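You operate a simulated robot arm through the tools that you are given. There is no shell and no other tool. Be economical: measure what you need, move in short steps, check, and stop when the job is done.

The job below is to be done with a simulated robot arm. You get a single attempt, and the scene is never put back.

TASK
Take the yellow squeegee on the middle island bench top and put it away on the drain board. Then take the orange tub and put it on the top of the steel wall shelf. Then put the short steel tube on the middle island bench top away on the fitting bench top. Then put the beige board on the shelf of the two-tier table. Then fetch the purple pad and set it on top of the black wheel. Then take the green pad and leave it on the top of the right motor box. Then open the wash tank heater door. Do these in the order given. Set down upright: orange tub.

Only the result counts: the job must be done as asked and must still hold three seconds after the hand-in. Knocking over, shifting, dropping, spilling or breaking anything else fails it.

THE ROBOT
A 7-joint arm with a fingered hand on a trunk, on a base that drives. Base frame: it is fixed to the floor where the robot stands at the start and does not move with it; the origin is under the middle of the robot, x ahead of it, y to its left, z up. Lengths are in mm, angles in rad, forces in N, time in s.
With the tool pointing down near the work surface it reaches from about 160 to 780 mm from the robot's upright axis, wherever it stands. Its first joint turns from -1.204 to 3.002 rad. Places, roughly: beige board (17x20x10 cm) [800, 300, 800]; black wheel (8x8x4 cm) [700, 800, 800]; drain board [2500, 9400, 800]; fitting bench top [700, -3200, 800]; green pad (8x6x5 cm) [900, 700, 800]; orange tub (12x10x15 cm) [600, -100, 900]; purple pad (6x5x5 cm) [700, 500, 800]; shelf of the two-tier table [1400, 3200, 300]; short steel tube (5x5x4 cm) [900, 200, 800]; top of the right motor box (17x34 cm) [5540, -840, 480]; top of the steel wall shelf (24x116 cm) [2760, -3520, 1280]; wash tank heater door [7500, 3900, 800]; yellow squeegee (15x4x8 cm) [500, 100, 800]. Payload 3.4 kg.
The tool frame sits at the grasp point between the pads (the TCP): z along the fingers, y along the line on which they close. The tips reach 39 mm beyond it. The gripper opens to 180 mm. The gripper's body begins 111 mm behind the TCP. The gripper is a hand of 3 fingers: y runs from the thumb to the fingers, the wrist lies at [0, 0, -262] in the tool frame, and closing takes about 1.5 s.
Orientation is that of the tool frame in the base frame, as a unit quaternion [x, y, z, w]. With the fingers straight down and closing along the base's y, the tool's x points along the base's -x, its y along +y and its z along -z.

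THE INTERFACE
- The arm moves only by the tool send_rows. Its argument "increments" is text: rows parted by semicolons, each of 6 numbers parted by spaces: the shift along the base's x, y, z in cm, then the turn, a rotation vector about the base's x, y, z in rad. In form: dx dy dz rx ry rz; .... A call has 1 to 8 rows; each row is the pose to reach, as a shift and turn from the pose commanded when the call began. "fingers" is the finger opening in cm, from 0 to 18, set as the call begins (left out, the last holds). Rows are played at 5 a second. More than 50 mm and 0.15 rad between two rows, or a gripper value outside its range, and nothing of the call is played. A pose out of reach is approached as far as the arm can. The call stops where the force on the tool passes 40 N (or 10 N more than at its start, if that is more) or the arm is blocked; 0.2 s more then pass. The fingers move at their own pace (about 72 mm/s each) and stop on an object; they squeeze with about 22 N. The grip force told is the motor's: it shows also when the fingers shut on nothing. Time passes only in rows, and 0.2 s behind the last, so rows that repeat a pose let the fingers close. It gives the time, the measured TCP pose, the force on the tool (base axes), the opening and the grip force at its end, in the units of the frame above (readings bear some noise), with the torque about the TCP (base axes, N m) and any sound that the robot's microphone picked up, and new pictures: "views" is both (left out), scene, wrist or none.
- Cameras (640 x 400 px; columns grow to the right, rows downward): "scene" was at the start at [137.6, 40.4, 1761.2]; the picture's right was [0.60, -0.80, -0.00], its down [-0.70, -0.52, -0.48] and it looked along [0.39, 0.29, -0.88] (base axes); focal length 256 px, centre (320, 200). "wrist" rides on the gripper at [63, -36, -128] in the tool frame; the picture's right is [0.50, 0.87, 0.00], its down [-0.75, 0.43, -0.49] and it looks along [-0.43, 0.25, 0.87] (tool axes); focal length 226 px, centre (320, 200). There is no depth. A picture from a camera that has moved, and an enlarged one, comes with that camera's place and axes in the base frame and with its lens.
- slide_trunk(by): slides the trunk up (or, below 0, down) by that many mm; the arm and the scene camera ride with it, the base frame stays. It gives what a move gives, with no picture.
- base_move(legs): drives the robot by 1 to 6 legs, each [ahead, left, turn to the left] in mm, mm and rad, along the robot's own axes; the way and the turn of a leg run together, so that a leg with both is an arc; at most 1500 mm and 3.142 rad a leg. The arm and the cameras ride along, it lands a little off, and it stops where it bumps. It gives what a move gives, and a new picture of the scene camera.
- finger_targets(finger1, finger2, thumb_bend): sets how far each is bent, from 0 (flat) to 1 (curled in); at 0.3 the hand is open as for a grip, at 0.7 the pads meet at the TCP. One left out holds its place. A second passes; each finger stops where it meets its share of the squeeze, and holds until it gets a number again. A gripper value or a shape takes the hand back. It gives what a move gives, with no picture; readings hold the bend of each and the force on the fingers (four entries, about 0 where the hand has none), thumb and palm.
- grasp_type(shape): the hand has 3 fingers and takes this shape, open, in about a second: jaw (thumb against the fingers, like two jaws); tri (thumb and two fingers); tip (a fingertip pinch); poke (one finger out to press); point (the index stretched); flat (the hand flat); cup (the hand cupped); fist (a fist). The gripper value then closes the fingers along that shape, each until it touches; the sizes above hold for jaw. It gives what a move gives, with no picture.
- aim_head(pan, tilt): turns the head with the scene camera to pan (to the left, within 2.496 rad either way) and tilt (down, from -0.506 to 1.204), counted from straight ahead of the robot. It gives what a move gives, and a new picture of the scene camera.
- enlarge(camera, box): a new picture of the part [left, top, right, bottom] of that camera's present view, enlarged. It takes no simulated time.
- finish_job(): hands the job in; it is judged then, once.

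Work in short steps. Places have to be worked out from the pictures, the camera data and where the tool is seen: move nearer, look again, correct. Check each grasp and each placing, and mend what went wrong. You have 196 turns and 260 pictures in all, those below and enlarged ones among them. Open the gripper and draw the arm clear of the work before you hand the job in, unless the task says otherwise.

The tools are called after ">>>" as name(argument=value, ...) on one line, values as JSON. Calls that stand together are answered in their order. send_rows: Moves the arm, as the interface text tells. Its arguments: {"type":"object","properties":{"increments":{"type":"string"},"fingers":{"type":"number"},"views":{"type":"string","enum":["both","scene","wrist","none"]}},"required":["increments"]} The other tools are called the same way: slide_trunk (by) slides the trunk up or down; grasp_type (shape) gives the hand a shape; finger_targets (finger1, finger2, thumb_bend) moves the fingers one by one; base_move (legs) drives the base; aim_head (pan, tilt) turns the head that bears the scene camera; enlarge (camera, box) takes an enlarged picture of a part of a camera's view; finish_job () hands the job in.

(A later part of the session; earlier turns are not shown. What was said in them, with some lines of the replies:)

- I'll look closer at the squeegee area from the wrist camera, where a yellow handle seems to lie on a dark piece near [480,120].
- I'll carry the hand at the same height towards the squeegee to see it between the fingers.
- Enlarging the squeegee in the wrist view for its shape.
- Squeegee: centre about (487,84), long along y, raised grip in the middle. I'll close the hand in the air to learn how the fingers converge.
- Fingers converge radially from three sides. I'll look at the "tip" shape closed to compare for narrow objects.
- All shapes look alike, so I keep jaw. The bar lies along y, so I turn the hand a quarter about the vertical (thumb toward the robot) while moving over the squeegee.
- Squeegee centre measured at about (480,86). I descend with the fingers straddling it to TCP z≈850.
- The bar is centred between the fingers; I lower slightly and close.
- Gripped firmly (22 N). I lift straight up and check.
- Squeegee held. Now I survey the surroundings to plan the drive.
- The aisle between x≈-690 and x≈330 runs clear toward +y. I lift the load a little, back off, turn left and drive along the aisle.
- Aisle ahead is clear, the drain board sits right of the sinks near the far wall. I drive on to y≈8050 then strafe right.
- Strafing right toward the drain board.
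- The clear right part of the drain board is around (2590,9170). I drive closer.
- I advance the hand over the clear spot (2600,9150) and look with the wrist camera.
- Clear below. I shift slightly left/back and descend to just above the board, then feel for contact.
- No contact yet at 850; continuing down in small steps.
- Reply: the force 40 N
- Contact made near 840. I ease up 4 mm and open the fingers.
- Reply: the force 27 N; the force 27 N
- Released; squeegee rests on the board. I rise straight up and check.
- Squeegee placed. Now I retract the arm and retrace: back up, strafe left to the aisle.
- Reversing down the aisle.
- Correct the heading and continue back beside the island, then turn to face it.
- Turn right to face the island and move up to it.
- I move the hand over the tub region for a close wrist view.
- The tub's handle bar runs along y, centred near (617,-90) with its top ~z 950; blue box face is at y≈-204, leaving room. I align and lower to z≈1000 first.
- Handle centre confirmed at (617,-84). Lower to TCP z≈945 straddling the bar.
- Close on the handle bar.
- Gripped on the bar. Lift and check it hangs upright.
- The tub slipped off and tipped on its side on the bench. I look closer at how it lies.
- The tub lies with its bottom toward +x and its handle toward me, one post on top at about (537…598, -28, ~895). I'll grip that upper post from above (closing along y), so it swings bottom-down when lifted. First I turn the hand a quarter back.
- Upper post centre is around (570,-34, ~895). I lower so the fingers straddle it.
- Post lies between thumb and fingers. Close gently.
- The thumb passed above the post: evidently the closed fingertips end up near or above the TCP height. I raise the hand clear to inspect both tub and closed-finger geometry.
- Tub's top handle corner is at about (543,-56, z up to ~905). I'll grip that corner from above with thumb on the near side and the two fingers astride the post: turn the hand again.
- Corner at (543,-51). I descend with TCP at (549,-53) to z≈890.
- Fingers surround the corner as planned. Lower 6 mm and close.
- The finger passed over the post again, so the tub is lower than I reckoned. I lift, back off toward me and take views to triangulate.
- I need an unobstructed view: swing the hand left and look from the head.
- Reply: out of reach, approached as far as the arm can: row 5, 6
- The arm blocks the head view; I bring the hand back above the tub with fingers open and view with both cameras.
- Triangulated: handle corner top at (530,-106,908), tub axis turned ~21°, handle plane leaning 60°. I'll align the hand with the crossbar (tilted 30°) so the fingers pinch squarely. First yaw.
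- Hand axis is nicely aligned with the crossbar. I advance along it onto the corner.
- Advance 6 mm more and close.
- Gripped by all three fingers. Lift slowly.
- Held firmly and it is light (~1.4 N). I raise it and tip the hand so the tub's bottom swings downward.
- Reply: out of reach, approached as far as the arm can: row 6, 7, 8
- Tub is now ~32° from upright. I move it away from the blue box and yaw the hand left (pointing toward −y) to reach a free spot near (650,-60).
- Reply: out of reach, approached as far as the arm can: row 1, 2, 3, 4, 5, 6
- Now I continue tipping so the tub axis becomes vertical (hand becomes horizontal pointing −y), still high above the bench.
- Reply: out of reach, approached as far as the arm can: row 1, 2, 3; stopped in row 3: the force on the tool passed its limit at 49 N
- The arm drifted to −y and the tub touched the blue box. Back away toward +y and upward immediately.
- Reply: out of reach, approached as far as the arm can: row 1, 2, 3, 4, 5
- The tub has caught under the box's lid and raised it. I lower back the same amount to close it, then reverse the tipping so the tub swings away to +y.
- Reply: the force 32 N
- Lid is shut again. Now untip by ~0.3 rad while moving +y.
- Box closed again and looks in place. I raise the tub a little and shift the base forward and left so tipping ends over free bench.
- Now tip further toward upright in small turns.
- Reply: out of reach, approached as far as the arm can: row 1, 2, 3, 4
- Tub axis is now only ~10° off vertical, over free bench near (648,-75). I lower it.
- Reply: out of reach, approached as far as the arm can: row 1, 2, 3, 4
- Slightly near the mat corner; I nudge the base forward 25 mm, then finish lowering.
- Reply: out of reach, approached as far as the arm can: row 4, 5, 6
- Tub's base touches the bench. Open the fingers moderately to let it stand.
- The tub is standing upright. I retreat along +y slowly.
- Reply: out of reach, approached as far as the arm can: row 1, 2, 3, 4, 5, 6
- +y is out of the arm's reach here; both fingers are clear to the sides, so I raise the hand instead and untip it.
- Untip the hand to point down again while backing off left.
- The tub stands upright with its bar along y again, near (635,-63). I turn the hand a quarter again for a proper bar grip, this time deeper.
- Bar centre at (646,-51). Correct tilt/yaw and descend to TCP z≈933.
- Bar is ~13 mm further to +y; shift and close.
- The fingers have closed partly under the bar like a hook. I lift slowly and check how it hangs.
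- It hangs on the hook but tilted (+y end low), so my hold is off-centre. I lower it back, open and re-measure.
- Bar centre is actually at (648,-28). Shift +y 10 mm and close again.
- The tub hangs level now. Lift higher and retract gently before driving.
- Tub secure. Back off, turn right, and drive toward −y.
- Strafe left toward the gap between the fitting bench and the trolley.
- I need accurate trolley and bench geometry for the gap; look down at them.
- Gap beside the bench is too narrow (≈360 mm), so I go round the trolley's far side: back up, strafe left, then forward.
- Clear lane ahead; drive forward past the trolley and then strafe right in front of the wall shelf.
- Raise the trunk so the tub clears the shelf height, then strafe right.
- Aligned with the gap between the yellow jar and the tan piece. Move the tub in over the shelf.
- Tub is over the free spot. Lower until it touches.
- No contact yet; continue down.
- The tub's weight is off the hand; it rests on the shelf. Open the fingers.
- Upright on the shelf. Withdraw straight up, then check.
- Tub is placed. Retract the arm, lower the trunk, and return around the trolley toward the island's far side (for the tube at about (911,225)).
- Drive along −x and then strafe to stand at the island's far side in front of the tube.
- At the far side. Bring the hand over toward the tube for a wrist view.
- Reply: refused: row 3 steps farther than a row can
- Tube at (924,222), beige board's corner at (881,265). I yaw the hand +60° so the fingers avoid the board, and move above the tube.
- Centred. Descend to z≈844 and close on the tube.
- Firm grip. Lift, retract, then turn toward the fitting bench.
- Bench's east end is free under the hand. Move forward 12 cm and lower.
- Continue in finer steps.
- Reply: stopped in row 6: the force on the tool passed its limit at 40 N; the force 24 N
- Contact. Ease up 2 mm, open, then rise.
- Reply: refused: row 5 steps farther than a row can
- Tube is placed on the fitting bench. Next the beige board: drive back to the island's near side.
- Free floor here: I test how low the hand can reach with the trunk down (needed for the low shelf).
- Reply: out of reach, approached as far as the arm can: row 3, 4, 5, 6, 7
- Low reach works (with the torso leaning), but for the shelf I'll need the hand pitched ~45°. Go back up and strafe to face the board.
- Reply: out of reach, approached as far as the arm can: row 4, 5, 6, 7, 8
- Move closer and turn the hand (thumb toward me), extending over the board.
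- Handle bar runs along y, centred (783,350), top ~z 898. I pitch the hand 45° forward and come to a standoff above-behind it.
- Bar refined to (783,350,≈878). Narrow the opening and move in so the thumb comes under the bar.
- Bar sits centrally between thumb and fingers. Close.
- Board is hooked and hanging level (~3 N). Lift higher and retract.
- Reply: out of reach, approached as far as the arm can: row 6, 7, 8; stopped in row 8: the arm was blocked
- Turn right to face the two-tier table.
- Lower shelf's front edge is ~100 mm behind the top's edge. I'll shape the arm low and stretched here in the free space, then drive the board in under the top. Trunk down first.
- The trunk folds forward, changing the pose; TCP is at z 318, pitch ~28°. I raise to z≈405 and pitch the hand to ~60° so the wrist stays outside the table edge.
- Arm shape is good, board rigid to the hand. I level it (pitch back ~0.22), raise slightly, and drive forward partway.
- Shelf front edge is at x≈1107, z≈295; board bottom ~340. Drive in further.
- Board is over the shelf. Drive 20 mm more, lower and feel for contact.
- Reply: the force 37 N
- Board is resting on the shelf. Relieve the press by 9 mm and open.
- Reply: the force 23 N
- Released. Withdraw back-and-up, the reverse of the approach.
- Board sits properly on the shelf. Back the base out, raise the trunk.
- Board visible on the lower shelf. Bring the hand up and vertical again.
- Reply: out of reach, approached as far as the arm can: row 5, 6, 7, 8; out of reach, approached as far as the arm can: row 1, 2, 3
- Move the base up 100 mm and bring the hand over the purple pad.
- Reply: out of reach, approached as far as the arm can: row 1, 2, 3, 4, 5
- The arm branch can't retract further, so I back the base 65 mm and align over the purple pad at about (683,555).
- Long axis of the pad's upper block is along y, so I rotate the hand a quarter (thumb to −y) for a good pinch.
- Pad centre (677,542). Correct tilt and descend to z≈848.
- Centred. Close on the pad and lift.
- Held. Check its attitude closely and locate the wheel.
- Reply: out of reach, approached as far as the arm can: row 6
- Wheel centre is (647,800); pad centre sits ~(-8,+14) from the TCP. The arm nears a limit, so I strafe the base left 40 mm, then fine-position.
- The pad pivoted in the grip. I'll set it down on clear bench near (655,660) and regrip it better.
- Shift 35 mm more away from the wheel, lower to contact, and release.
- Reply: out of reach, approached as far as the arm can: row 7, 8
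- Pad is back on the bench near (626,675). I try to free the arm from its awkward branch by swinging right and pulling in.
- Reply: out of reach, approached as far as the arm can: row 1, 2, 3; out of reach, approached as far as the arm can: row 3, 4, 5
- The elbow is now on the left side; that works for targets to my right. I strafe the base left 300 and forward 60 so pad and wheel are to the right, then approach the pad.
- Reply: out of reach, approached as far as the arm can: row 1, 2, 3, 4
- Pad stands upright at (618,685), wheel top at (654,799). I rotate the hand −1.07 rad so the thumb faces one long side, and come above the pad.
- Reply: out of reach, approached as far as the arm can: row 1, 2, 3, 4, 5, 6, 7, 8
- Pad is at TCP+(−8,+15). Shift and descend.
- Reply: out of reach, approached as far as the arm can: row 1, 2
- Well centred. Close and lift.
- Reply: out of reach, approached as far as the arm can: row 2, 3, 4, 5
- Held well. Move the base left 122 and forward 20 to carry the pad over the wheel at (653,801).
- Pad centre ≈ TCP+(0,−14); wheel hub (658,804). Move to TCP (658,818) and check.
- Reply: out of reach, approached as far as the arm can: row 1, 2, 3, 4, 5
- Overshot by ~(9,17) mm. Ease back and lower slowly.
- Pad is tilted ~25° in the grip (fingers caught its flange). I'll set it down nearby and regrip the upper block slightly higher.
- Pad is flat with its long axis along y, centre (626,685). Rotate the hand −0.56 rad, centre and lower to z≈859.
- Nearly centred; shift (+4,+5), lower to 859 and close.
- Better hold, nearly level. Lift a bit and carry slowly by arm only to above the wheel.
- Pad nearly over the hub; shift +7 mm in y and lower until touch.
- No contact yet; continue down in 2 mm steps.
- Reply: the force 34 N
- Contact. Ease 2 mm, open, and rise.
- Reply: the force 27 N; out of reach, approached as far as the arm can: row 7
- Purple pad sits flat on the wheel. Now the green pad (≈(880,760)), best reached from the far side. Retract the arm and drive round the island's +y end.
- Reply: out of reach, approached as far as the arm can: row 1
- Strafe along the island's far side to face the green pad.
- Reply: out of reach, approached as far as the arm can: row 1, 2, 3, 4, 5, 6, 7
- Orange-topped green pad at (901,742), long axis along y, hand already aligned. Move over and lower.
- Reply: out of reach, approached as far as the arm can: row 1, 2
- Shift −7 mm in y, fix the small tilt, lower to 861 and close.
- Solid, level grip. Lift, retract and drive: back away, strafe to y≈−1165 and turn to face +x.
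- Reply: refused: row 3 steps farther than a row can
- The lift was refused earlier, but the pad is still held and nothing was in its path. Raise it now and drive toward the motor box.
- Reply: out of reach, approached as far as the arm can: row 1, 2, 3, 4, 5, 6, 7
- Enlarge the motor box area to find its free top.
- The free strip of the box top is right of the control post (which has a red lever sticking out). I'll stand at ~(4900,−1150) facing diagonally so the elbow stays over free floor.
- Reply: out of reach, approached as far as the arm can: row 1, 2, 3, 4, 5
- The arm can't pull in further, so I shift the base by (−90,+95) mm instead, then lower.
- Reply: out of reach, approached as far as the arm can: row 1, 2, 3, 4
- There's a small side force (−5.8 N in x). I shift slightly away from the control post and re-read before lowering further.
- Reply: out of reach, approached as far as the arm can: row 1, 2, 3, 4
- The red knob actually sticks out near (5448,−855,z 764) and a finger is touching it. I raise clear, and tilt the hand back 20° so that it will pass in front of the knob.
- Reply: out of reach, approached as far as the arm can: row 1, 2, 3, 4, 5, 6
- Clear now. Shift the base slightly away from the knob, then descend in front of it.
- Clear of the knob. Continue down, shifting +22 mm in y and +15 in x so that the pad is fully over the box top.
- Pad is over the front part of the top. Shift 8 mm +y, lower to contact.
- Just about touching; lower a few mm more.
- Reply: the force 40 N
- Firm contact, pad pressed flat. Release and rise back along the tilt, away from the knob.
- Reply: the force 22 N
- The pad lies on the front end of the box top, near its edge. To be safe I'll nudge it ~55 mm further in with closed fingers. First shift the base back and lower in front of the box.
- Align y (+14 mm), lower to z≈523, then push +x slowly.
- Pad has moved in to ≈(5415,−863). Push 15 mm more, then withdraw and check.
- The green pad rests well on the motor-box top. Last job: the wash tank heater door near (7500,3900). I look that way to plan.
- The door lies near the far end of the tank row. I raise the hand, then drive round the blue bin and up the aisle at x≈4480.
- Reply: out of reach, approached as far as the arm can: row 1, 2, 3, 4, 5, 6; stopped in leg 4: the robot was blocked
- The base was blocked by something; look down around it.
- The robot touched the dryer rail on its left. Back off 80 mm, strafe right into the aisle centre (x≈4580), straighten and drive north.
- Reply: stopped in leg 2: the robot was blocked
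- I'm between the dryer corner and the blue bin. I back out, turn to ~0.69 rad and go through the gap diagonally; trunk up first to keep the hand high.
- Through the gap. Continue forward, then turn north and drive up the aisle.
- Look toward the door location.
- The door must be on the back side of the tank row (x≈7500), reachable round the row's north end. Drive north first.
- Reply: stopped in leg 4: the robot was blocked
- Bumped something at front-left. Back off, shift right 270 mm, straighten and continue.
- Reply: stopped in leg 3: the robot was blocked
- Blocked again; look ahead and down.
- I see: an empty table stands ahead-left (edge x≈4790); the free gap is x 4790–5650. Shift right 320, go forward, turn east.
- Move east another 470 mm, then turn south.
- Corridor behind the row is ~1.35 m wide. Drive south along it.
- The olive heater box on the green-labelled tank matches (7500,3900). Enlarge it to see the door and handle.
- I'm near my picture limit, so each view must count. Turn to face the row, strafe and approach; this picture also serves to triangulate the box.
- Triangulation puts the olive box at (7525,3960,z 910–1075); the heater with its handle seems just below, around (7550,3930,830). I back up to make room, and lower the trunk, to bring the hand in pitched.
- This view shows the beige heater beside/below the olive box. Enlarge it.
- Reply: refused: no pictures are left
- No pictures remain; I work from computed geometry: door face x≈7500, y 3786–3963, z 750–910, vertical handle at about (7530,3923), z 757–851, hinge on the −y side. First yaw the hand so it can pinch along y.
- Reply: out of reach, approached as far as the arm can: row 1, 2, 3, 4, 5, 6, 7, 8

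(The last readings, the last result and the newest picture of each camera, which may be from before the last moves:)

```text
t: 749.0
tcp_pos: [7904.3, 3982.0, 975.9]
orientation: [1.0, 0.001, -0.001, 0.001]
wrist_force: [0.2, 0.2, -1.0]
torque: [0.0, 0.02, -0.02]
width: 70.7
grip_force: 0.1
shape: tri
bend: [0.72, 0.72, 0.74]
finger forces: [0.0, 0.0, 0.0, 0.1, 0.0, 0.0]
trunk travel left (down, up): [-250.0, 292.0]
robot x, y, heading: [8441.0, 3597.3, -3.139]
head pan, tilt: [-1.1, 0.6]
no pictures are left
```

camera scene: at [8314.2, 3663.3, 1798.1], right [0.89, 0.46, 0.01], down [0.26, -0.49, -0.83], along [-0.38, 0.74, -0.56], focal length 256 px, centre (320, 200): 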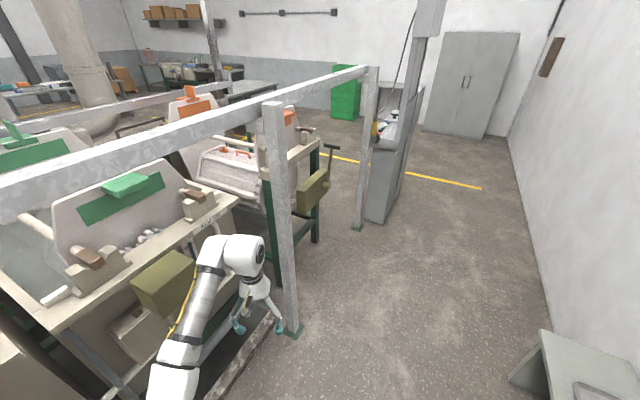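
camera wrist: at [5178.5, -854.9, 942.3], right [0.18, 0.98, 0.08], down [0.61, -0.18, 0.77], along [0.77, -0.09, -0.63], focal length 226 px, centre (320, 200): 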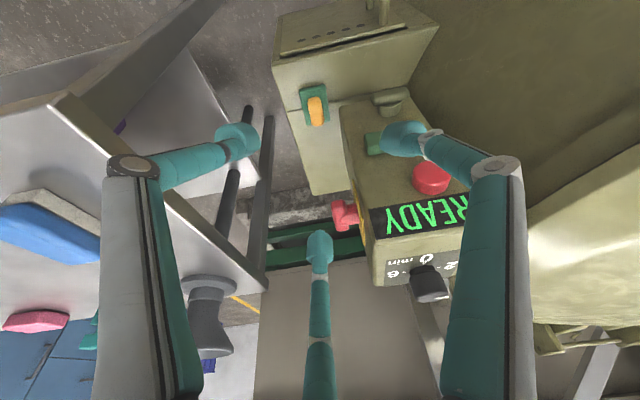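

Hand is neutral. Now pitch it forward to point −x while approaching.

>>> send_rows(increments="-0.5 -0.5 0 0 0.13 0; -1 -1 -0.5 0 0.26 0; -1.5 -1.5 -1 0 0.39 0; -2 -2 -1.5 0 0.52 0; -2.5 -2.5 -2 0 0.65 0; -3 -3 -3 0 0.78 0; -3.5 -3.5 -4 0 0.91 0; -4 -4 -5 0 1.04 0", views="none")

>>> send_rows(increments="-1 0 -1.5 0 0.13 0; -2 0 -3 0 0.26 0; -3 -0.4 -4.5 0 0.39 0; -4 -0.8 -6 0 0.52 0", views="none")

```text
t: 750.8
tcp_pos: [7864.2, 3940.2, 926.9]
orientation: [0.867, -0.001, -0.498, 0.0]
wrist_force: [-0.4, 0.1, 0.5]
torque: [0.0, -0.01, 0.0]
width: 70.2
grip_force: 0.1
shape: tri
bend: [0.72, 0.72, 0.74]
finger forces: [0.1, 0.0, 0.0, 0.0, 0.0, 0.0]
out of reach, approached as far as the arm can: row 2, 3, 4, 5
trunk travel left (down, up): [-250.0, 292.0]
robot x, y, heading: [8440.7, 3596.3, -3.134]
head pan, tilt: [-1.1, 0.6]
no pictures are left
```

```text
t: 751.8
tcp_pos: [7824.7, 3933.1, 864.0]
orientation: [0.71, -0.001, -0.704, 0.002]
wrist_force: [0.1, -0.5, 0.8]
torque: [0.0, 0.0, 0.03]
width: 70.3
grip_force: 0.1
shape: tri
bend: [0.72, 0.72, 0.74]
finger forces: [0.1, 0.0, 0.0, 0.0, 0.0, 0.0]
trunk travel left (down, up): [-250.0, 292.0]
robot x, y, heading: [8445.9, 3599.6, -3.137]
head pan, tilt: [-1.1, 0.6]
no pictures are left
```

Hand now points straight at the door. Approach to x≈7620 at handle height.

>>> send_rows(increments="-4 -0.2 -1.2 0 0 0; -8 -0.4 -2.4 0 0 0; -12 -0.6 -3.6 0 0 0; -16 -0.8 -4.8 0 0 0; -19 -1 -5.6 0 0 0", fingers=8, views="none")

>>> send_rows(increments="-1 0 0 0 0 0; -2 0 0 0 0 0; -3 0 0 0 0 0; -4 0 0 0 0 0; -5 0 0 0 0 0; -6 0 0 0 0 0; -7 0 0 0 0 0; -8 0 0 0 0 0", views="none")

```text
t: 753.0
tcp_pos: [7631.6, 3924.2, 809.4]
orientation: [0.71, -0.002, -0.704, -0.001]
wrist_force: [0.2, -0.2, -0.6]
torque: [0.02, -0.02, -0.01]
width: 79.6
grip_force: 0.0
shape: tri
bend: [0.71, 0.71, 0.73]
finger forces: [0.1, 0.0, 0.0, 0.0, 0.1, 0.1]
trunk travel left (down, up): [-250.0, 292.0]
robot x, y, heading: [8434.9, 3597.9, -3.131]
head pan, tilt: [-1.1, 0.6]
no pictures are left
```

```text
t: 754.8
tcp_pos: [7554.4, 3922.3, 808.5]
orientation: [0.71, -0.002, -0.704, 0.0]
wrist_force: [-0.5, -1.7, 1.0]
torque: [-0.04, 0.0, 0.01]
width: 79.6
grip_force: 0.1
shape: tri
bend: [0.71, 0.71, 0.73]
finger forces: [0.4, 0.0, 0.0, 0.0, 0.0, 0.0]
trunk travel left (down, up): [-250.0, 292.0]
robot x, y, heading: [8439.4, 3599.3, -3.135]
head pan, tilt: [-1.1, 0.6]
no pictures are left
```

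No contact yet; advance slowly to feel the door.

>>> send_rows(increments="-0.6 0 0 0 0 0; -1.2 0 0 0 0 0; -1.8 0 0 0 0 0; -2.4 0 0 0 0 0; -3 0 0 0 0 0; -3.6 0 0 0 0 0; -4.2 0 0 0 0 0; -4.8 0 0 0 0 0", views="none")

```text
t: 756.6
tcp_pos: [7510.6, 3923.5, 810.1]
orientation: [0.711, -0.001, -0.704, 0.0]
wrist_force: [36.7, -2.0, 0.0]
torque: [0.03, 0.12, 1.03]
width: 80.7
grip_force: 0.0
shape: tri
bend: [0.73, 0.73, 0.73]
finger forces: [16.7, 20.5, 0.0, 0.0, 0.0, 0.0]
trunk travel left (down, up): [-250.0, 292.0]
robot x, y, heading: [8441.0, 3598.7, -3.137]
head pan, tilt: [-1.1, 0.6]
no pictures are left
```

Two fingers touched the face (x≈7473), so the handle should be at about (7510,3914,z 780). Back off 12 mm, lower 25 mm and close around it.

>>> send_rows(increments="0.8 0 0 0 0 0; 1.3 0 -1 0 0 0; 1.3 0 -2 0 0 0; 1.3 0 -2.6 0 0 0", views="none")

>>> send_rows(increments="0 0 0 0 0 0; 0 0 0 0 0 0; 0 0 0 0 0 0; 0 0 0 0 0 0; 0 0 0 0 0 0; 0 0 0 0 0 0; 0 0 0 0 0 0", fingers=0, views="none")

```text
t: 757.6
tcp_pos: [7519.1, 3921.4, 785.3]
orientation: [0.709, -0.001, -0.705, 0.0]
wrist_force: [0.1, -1.0, 1.2]
torque: [-0.02, 0.09, 0.02]
width: 80.0
grip_force: 0.1
shape: tri
bend: [0.71, 0.71, 0.73]
finger forces: [1.1, 0.7, 0.1, 0.0, 0.0, 0.0]
trunk travel left (down, up): [-250.0, 292.0]
robot x, y, heading: [8444.0, 3599.9, -3.132]
head pan, tilt: [-1.1, 0.6]
no pictures are left
```

```text
t: 759.2
tcp_pos: [7519.2, 3921.0, 782.4]
orientation: [0.71, -0.001, -0.705, -0.001]
wrist_force: [-4.2, -10.3, -1.5]
torque: [0.04, -0.01, 0.04]
width: 8.6
grip_force: 22.0
shape: tri
bend: [0.75, 0.75, 0.71]
finger forces: [14.2, 13.5, 0.1, 0.0, 17.2, 0.1]
trunk travel left (down, up): [-250.0, 292.0]
robot x, y, heading: [8437.3, 3600.6, -3.135]
head pan, tilt: [-1.1, 0.6]
no pictures are left
```

All three fingers hold something fixed: the handle. Pull gently along the assumed arc (hinge toward −y) and read the forces.

>>> send_rows(increments="0.4 0 0 0 0 -0.03; 0.8 -0.1 0 0 0 -0.06; 1.2 -0.2 0 0 0 -0.085; 1.6 -0.4 0 0 0 -0.11; 2 -0.5 0 0 0 -0.14", views="none")

```text
t: 760.4
tcp_pos: [7539.4, 3913.8, 783.7]
orientation: [0.707, -0.05, -0.703, -0.05]
wrist_force: [-7.2, -17.0, -1.7]
torque: [0.04, 0.01, 0.04]
width: 9.2
grip_force: 21.7
shape: tri
bend: [0.75, 0.75, 0.71]
finger forces: [18.4, 16.9, 0.1, 0.0, 19.1, 0.0]
trunk travel left (down, up): [-250.0, 292.0]
robot x, y, heading: [8441.1, 3598.7, -3.131]
head pan, tilt: [-1.1, 0.6]
no pictures are left
```

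The handle follows, pulling toward −y as expected for that hinge. Continue the arc.

>>> send_rows(increments="0.7 -0.7 0 0 0 -0.055; 1.4 -1.3 0 0 0 -0.11; 2.1 -1.9 0 0 0 -0.165; 2.7 -2.5 0 0 0 -0.22; 3.4 -3 0 0 0 -0.275; 4 -3.6 0 0 0 -0.33; 4.5 -4.2 0 0 0 -0.385; 5 -4.8 0 0 0 -0.44", views="none")

```text
t: 762.2
tcp_pos: [7576.8, 3877.9, 771.0]
orientation: [-0.675, 0.207, 0.678, 0.206]
wrist_force: [5.0, 4.8, 18.4]
torque: [-0.12, 0.17, 0.1]
width: 6.4
grip_force: 21.9
shape: tri
bend: [0.75, 0.76, 0.71]
finger forces: [31.5, 1.9, 0.0, 0.0, 37.0, 0.1]
out of reach, approached as far as the arm can: row 4, 5, 6, 7, 8
trunk travel left (down, up): [-250.0, 292.0]
robot x, y, heading: [8444.3, 3595.3, -3.141]
head pan, tilt: [-1.1, 0.6]
no pictures are left
```

The arm is at its retract limit while the door is ~27° open; I continue the arc with small base motions.

>>> base_move(legs=[[-30, 35, 0]])

```text
t: 763.1
tcp_pos: [7601.8, 3849.8, 763.6]
orientation: [0.68, -0.206, -0.676, -0.194]
wrist_force: [-11.6, -11.5, 6.9]
torque: [-0.07, 0.24, 0.53]
width: 7.4
grip_force: 21.7
shape: tri
bend: [0.76, 0.77, 0.72]
finger forces: [49.0, 18.3, 0.0, 0.1, 40.5, 0.0]
trunk travel left (down, up): [-250.0, 292.0]
robot x, y, heading: [8470.7, 3568.9, -3.136]
head pan, tilt: [-1.1, 0.6]
```

On the arc (radius 150 mm). Continue.

>>> base_move(legs=[[-17, 38, 0]])

>>> base_move(legs=[[-5, 40, 0]])

```text
t: 764.0
tcp_pos: [7616.3, 3824.0, 769.5]
orientation: [-0.677, 0.207, 0.68, 0.19]
wrist_force: [-20.1, -7.5, 6.4]
torque: [0.17, -0.04, 0.07]
width: 6.5
grip_force: 22.1
shape: tri
bend: [0.76, 0.76, 0.72]
finger forces: [5.6, 11.3, 0.1, 0.0, 16.1, 0.0]
trunk travel left (down, up): [-250.0, 292.0]
robot x, y, heading: [8487.4, 3539.7, -3.131]
head pan, tilt: [-1.1, 0.6]
```

```text
t: 764.9
tcp_pos: [7620.8, 3797.7, 775.4]
orientation: [-0.675, 0.208, 0.683, 0.187]
wrist_force: [-17.5, -3.8, -2.3]
torque: [0.45, -0.02, 0.02]
width: 5.9
grip_force: 21.8
shape: tri
bend: [0.76, 0.76, 0.72]
finger forces: [6.6, 12.7, 0.1, 0.0, 22.9, 0.0]
trunk travel left (down, up): [-250.0, 292.0]
robot x, y, heading: [8488.7, 3504.1, -3.134]
head pan, tilt: [-1.1, 0.6]
```

About 62° open. Continue past 90°.

>>> base_move(legs=[[6, 35, 0]])

>>> base_move(legs=[[10, 35, 0]])

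```text
t: 765.8
tcp_pos: [7623.2, 3771.3, 787.7]
orientation: [-0.669, 0.21, 0.687, 0.19]
wrist_force: [-0.6, 0.8, 5.4]
torque: [-0.02, -0.02, 0.07]
width: 5.1
grip_force: 22.1
shape: tri
bend: [0.76, 0.76, 0.72]
finger forces: [2.4, 3.8, 0.0, 0.1, 7.7, 0.1]
trunk travel left (down, up): [-250.0, 292.0]
robot x, y, heading: [8487.4, 3477.5, -3.138]
head pan, tilt: [-1.1, 0.6]
```

```text
t: 766.6
tcp_pos: [7615.1, 3744.0, 792.6]
orientation: [-0.667, 0.21, 0.689, 0.19]
wrist_force: [1.1, 0.4, 3.9]
torque: [0.05, 0.01, 0.13]
width: 3.8
grip_force: 22.7
shape: tri
bend: [0.76, 0.77, 0.73]
finger forces: [0.0, 1.6, 0.0, 0.0, 3.3, 0.1]
trunk travel left (down, up): [-250.0, 292.0]
robot x, y, heading: [8474.6, 3454.1, -3.134]
head pan, tilt: [-1.1, 0.6]
```

The grip slipped near 80–90°. To make sure, I release, go round and push the door's inner face further open with the closed hand.

>>> send_rows(increments="0 0 0 0 0 0; 0 0 0 0 0 0; 0 0 0 0 0 0; 0 0 0 0 0 0", fingers=9, views="none")

>>> base_move(legs=[[-220, 0, 0], [0, -190, 0]])

>>> send_rows(increments="0 0 0 0 0 0; 0 0 0 0 0 0; 0 0 0 0 0 0; 0 0 0 0 0 0; 0 0 0 0 0 0; 0 0 0 0 0 0; 0 0 0 0 0 0", fingers=0, views="none")

```text
t: 767.6
tcp_pos: [7614.9, 3736.5, 800.0]
orientation: [-0.663, 0.201, 0.692, 0.203]
wrist_force: [-0.9, 0.4, -0.1]
torque: [-0.01, -0.01, -0.02]
width: 89.9
grip_force: 0.1
shape: tri
bend: [0.71, 0.71, 0.72]
finger forces: [0.0, 0.1, 0.1, 0.0, 0.0, 0.1]
trunk travel left (down, up): [-250.0, 292.0]
robot x, y, heading: [8477.5, 3453.7, -3.139]
head pan, tilt: [-1.1, 0.6]
no pictures are left
```

```text
t: 770.5
tcp_pos: [7838.8, 3932.2, 798.3]
orientation: [-0.663, 0.205, 0.691, 0.202]
wrist_force: [-1.1, 0.1, 0.3]
torque: [0.01, 0.04, 0.01]
width: 90.1
grip_force: 0.0
shape: tri
bend: [0.71, 0.71, 0.72]
finger forces: [0.1, 0.1, 0.0, 0.1, 0.0, 0.0]
trunk travel left (down, up): [-250.0, 292.0]
robot x, y, heading: [8696.1, 3643.2, 3.143]
head pan, tilt: [-1.1, 0.6]
```

```text
t: 772.1
tcp_pos: [7841.3, 3937.4, 801.5]
orientation: [-0.661, 0.205, 0.693, 0.205]
wrist_force: [0.5, 0.1, -0.1]
torque: [0.03, 0.01, -0.01]
width: 0.4
grip_force: 21.9
shape: tri
bend: [0.66, 0.66, 0.66]
finger forces: [0.0, 0.0, 0.0, 0.0, 0.0, 0.0]
trunk travel left (down, up): [-250.0, 292.0]
robot x, y, heading: [8695.6, 3643.5, 3.142]
head pan, tilt: [-1.1, 0.6]
no pictures are left
```

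Rotate the hand to point straight −x, then move in on the door's inner side and sweep toward −y.

>>> send_rows(increments="0 0 0 0 0 0.118; 0 0 0 0 0 0.236; 0 0 0 0 0 0.354; 0 0 0 0 0 0.472; 0 0 0 0 0 0.59", views="none")

>>> base_move(legs=[[205, 0, 0]])

>>> base_move(legs=[[0, 120, 0]])

>>> base_move(legs=[[0, 50, 0]])

```text
t: 773.3
tcp_pos: [7840.7, 3935.2, 799.0]
orientation: [-0.692, 0.006, 0.721, -0.011]
wrist_force: [-0.2, -0.4, 0.1]
torque: [0.01, -0.01, -0.01]
width: 0.2
grip_force: 21.4
shape: tri
bend: [0.66, 0.66, 0.66]
finger forces: [0.1, 0.0, 0.0, 0.1, 0.1, 0.1]
out of reach, approached as far as the arm can: row 1, 2
trunk travel left (down, up): [-250.0, 292.0]
robot x, y, heading: [8698.2, 3641.4, 3.136]
head pan, tilt: [-1.1, 0.6]
no pictures are left
```

```text
t: 774.9
tcp_pos: [7634.6, 3936.0, 798.8]
orientation: [-0.693, 0.006, 0.721, -0.008]
wrist_force: [0.3, 0.1, -0.7]
torque: [0.0, 0.04, 0.02]
width: 0.1
grip_force: 21.5
shape: tri
bend: [0.66, 0.66, 0.66]
finger forces: [0.1, 0.0, 0.0, 0.0, 0.0, 0.1]
trunk travel left (down, up): [-250.0, 292.0]
robot x, y, heading: [8494.8, 3644.9, 3.137]
head pan, tilt: [-1.1, 0.6]
```

```text
t: 776.1
tcp_pos: [7637.4, 3832.2, 795.6]
orientation: [-0.692, 0.01, 0.721, -0.011]
wrist_force: [0.6, 0.7, -0.4]
torque: [0.01, 0.0, 0.16]
width: 0.0
grip_force: 22.4
shape: tri
bend: [0.66, 0.66, 0.66]
finger forces: [0.1, 0.0, 0.0, 0.0, 0.0, 0.1]
trunk travel left (down, up): [-250.0, 292.0]
robot x, y, heading: [8491.7, 3527.8, 3.135]
head pan, tilt: [-1.1, 0.6]
```

```text
t: 777.0
tcp_pos: [7640.0, 3779.0, 802.1]
orientation: [-0.692, 0.006, 0.722, -0.005]
wrist_force: [1.1, 1.3, 0.6]
torque: [0.05, 0.01, 0.13]
width: 0.1
grip_force: 21.7
shape: tri
bend: [0.66, 0.66, 0.66]
finger forces: [0.0, 0.0, 0.0, 0.1, 0.0, 0.1]
trunk travel left (down, up): [-250.0, 292.0]
robot x, y, heading: [8493.4, 3477.8, 3.14]
head pan, tilt: [-1.1, 0.6]
```

No contact, so the door is either well past 90° or has swung back. Probe toward the opening at y≈3855 to find out.

>>> base_move(legs=[[0, -75, 0]])

>>> send_rows(increments="-2 0 0 0 0 0; -4 0 0 0 0 0; -6 0 0 0 0 0; -8 0 0 0 0 0; -10 0 0 0 0 0; -12 0 0 0 0 0; -14 0 0 0 0 0; -15.5 0 0 0 0 0", views="none")

```text
t: 778.1
tcp_pos: [7638.4, 3797.5, 818.3]
orientation: [-0.691, -0.011, 0.723, 0.011]
wrist_force: [-0.1, -2.3, -0.4]
torque: [-0.02, 0.02, -0.32]
width: 0.1
grip_force: 22.3
shape: tri
bend: [0.66, 0.66, 0.66]
finger forces: [0.0, 0.0, 0.1, 0.0, 0.0, 0.1]
trunk travel left (down, up): [-250.0, 292.0]
robot x, y, heading: [8490.3, 3543.5, 3.134]
head pan, tilt: [-1.1, 0.6]
```

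```text
t: 779.9
tcp_pos: [7504.5, 3812.5, 815.8]
orientation: [-0.686, -0.005, 0.727, -0.009]
wrist_force: [-0.2, -0.2, -0.1]
torque: [0.0, -0.02, 0.06]
width: 0.0
grip_force: 22.3
shape: tri
bend: [0.66, 0.66, 0.66]
finger forces: [0.0, 0.0, 0.0, 0.0, 0.0, 0.1]
out of reach, approached as far as the arm can: row 7, 8
trunk travel left (down, up): [-250.0, 292.0]
robot x, y, heading: [8489.1, 3544.1, 3.136]
head pan, tilt: [-1.1, 0.6]
no pictures are left
```

Advance 35 mm more with the base: if the door is open the hand enters the opening freely.

>>> base_move(legs=[[35, 0, 0]])

```text
t: 780.7
tcp_pos: [7468.7, 3816.8, 811.9]
orientation: [-0.688, -0.004, 0.726, -0.01]
wrist_force: [0.9, -0.1, 0.1]
torque: [-0.01, 0.04, 0.05]
width: 0.0
grip_force: 22.9
shape: tri
bend: [0.66, 0.66, 0.66]
finger forces: [0.1, 0.0, 0.1, 0.0, 0.1, 0.0]
trunk travel left (down, up): [-250.0, 292.0]
robot x, y, heading: [8457.3, 3545.0, 3.133]
head pan, tilt: [-1.1, 0.6]
```

The hand enters the opening freely, so the door stands wide open. Withdraw straight back and open the hand.

>>> base_move(legs=[[-380, 0, 0]])

>>> send_rows(increments="0 0 0 0 0 0; 0 0 0 0 0 0; 0 0 0 0 0 0; 0 0 0 0 0 0", fingers=10, views="none")

```text
t: 783.1
tcp_pos: [7853.0, 3823.9, 814.6]
orientation: [-0.685, -0.001, 0.728, -0.005]
wrist_force: [-0.8, 0.6, -0.8]
torque: [-0.01, -0.01, 0.08]
width: 0.1
grip_force: 22.3
shape: tri
bend: [0.66, 0.66, 0.66]
finger forces: [0.0, 0.0, 0.0, 0.0, 0.0, 0.0]
trunk travel left (down, up): [-250.0, 292.0]
robot x, y, heading: [8836.4, 3536.2, 3.126]
head pan, tilt: [-1.1, 0.6]
```

```text
t: 784.1
tcp_pos: [7852.7, 3821.6, 819.3]
orientation: [-0.684, -0.003, 0.729, -0.002]
wrist_force: [-0.1, 0.0, 0.9]
torque: [0.02, 0.0, 0.05]
width: 99.5
grip_force: 0.0
shape: tri
bend: [0.7, 0.7, 0.7]
finger forces: [0.1, 0.0, 0.1, 0.1, 0.0, 0.1]
trunk travel left (down, up): [-250.0, 292.0]
robot x, y, heading: [8835.9, 3546.0, 3.127]
head pan, tilt: [-1.1, 0.6]
no pictures are left
```

The hand is open and clear of the work, and all seven parts have been carried out; I hand the job in.

>>> finish_job()

```text
The job is handed in.
```

I did all seven parts in the order given and handed the job in, but two things are not certain: the heater door was checked only by touch, and there were some bumps along the way.

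- **Placed and seen in pictures:** the squeegee is on the drain board and the orange tub is upright on the wall shelf. The steel tube is on the fitting bench, the beige board is on the low shelf, the purple pad is on the wheel and the green pad is on the right motor box.
- **Heater door:** I had no pictures left for this part. I pulled the door by its handle until the grip slipped. Afterwards the hand went into the opening without touching the door, so I judge it to be wide open.
- **Tub dropped once:** it slipped from the hand and tipped over on the island bench. I stood it up again before moving it.
- **Blue box touched:** while I was righting the tub, it caught the lid of the blue box on the bench and lifted it for a moment. The lid closed again, and the box looked to be in its original place.
- **Other bumps:** a finger pressed against the red knob on the motor-box control post. The base stopped against a dryer rail, probably the blue bin, and an empty table. I saw nothing shift, but I did not check each one afterwards.
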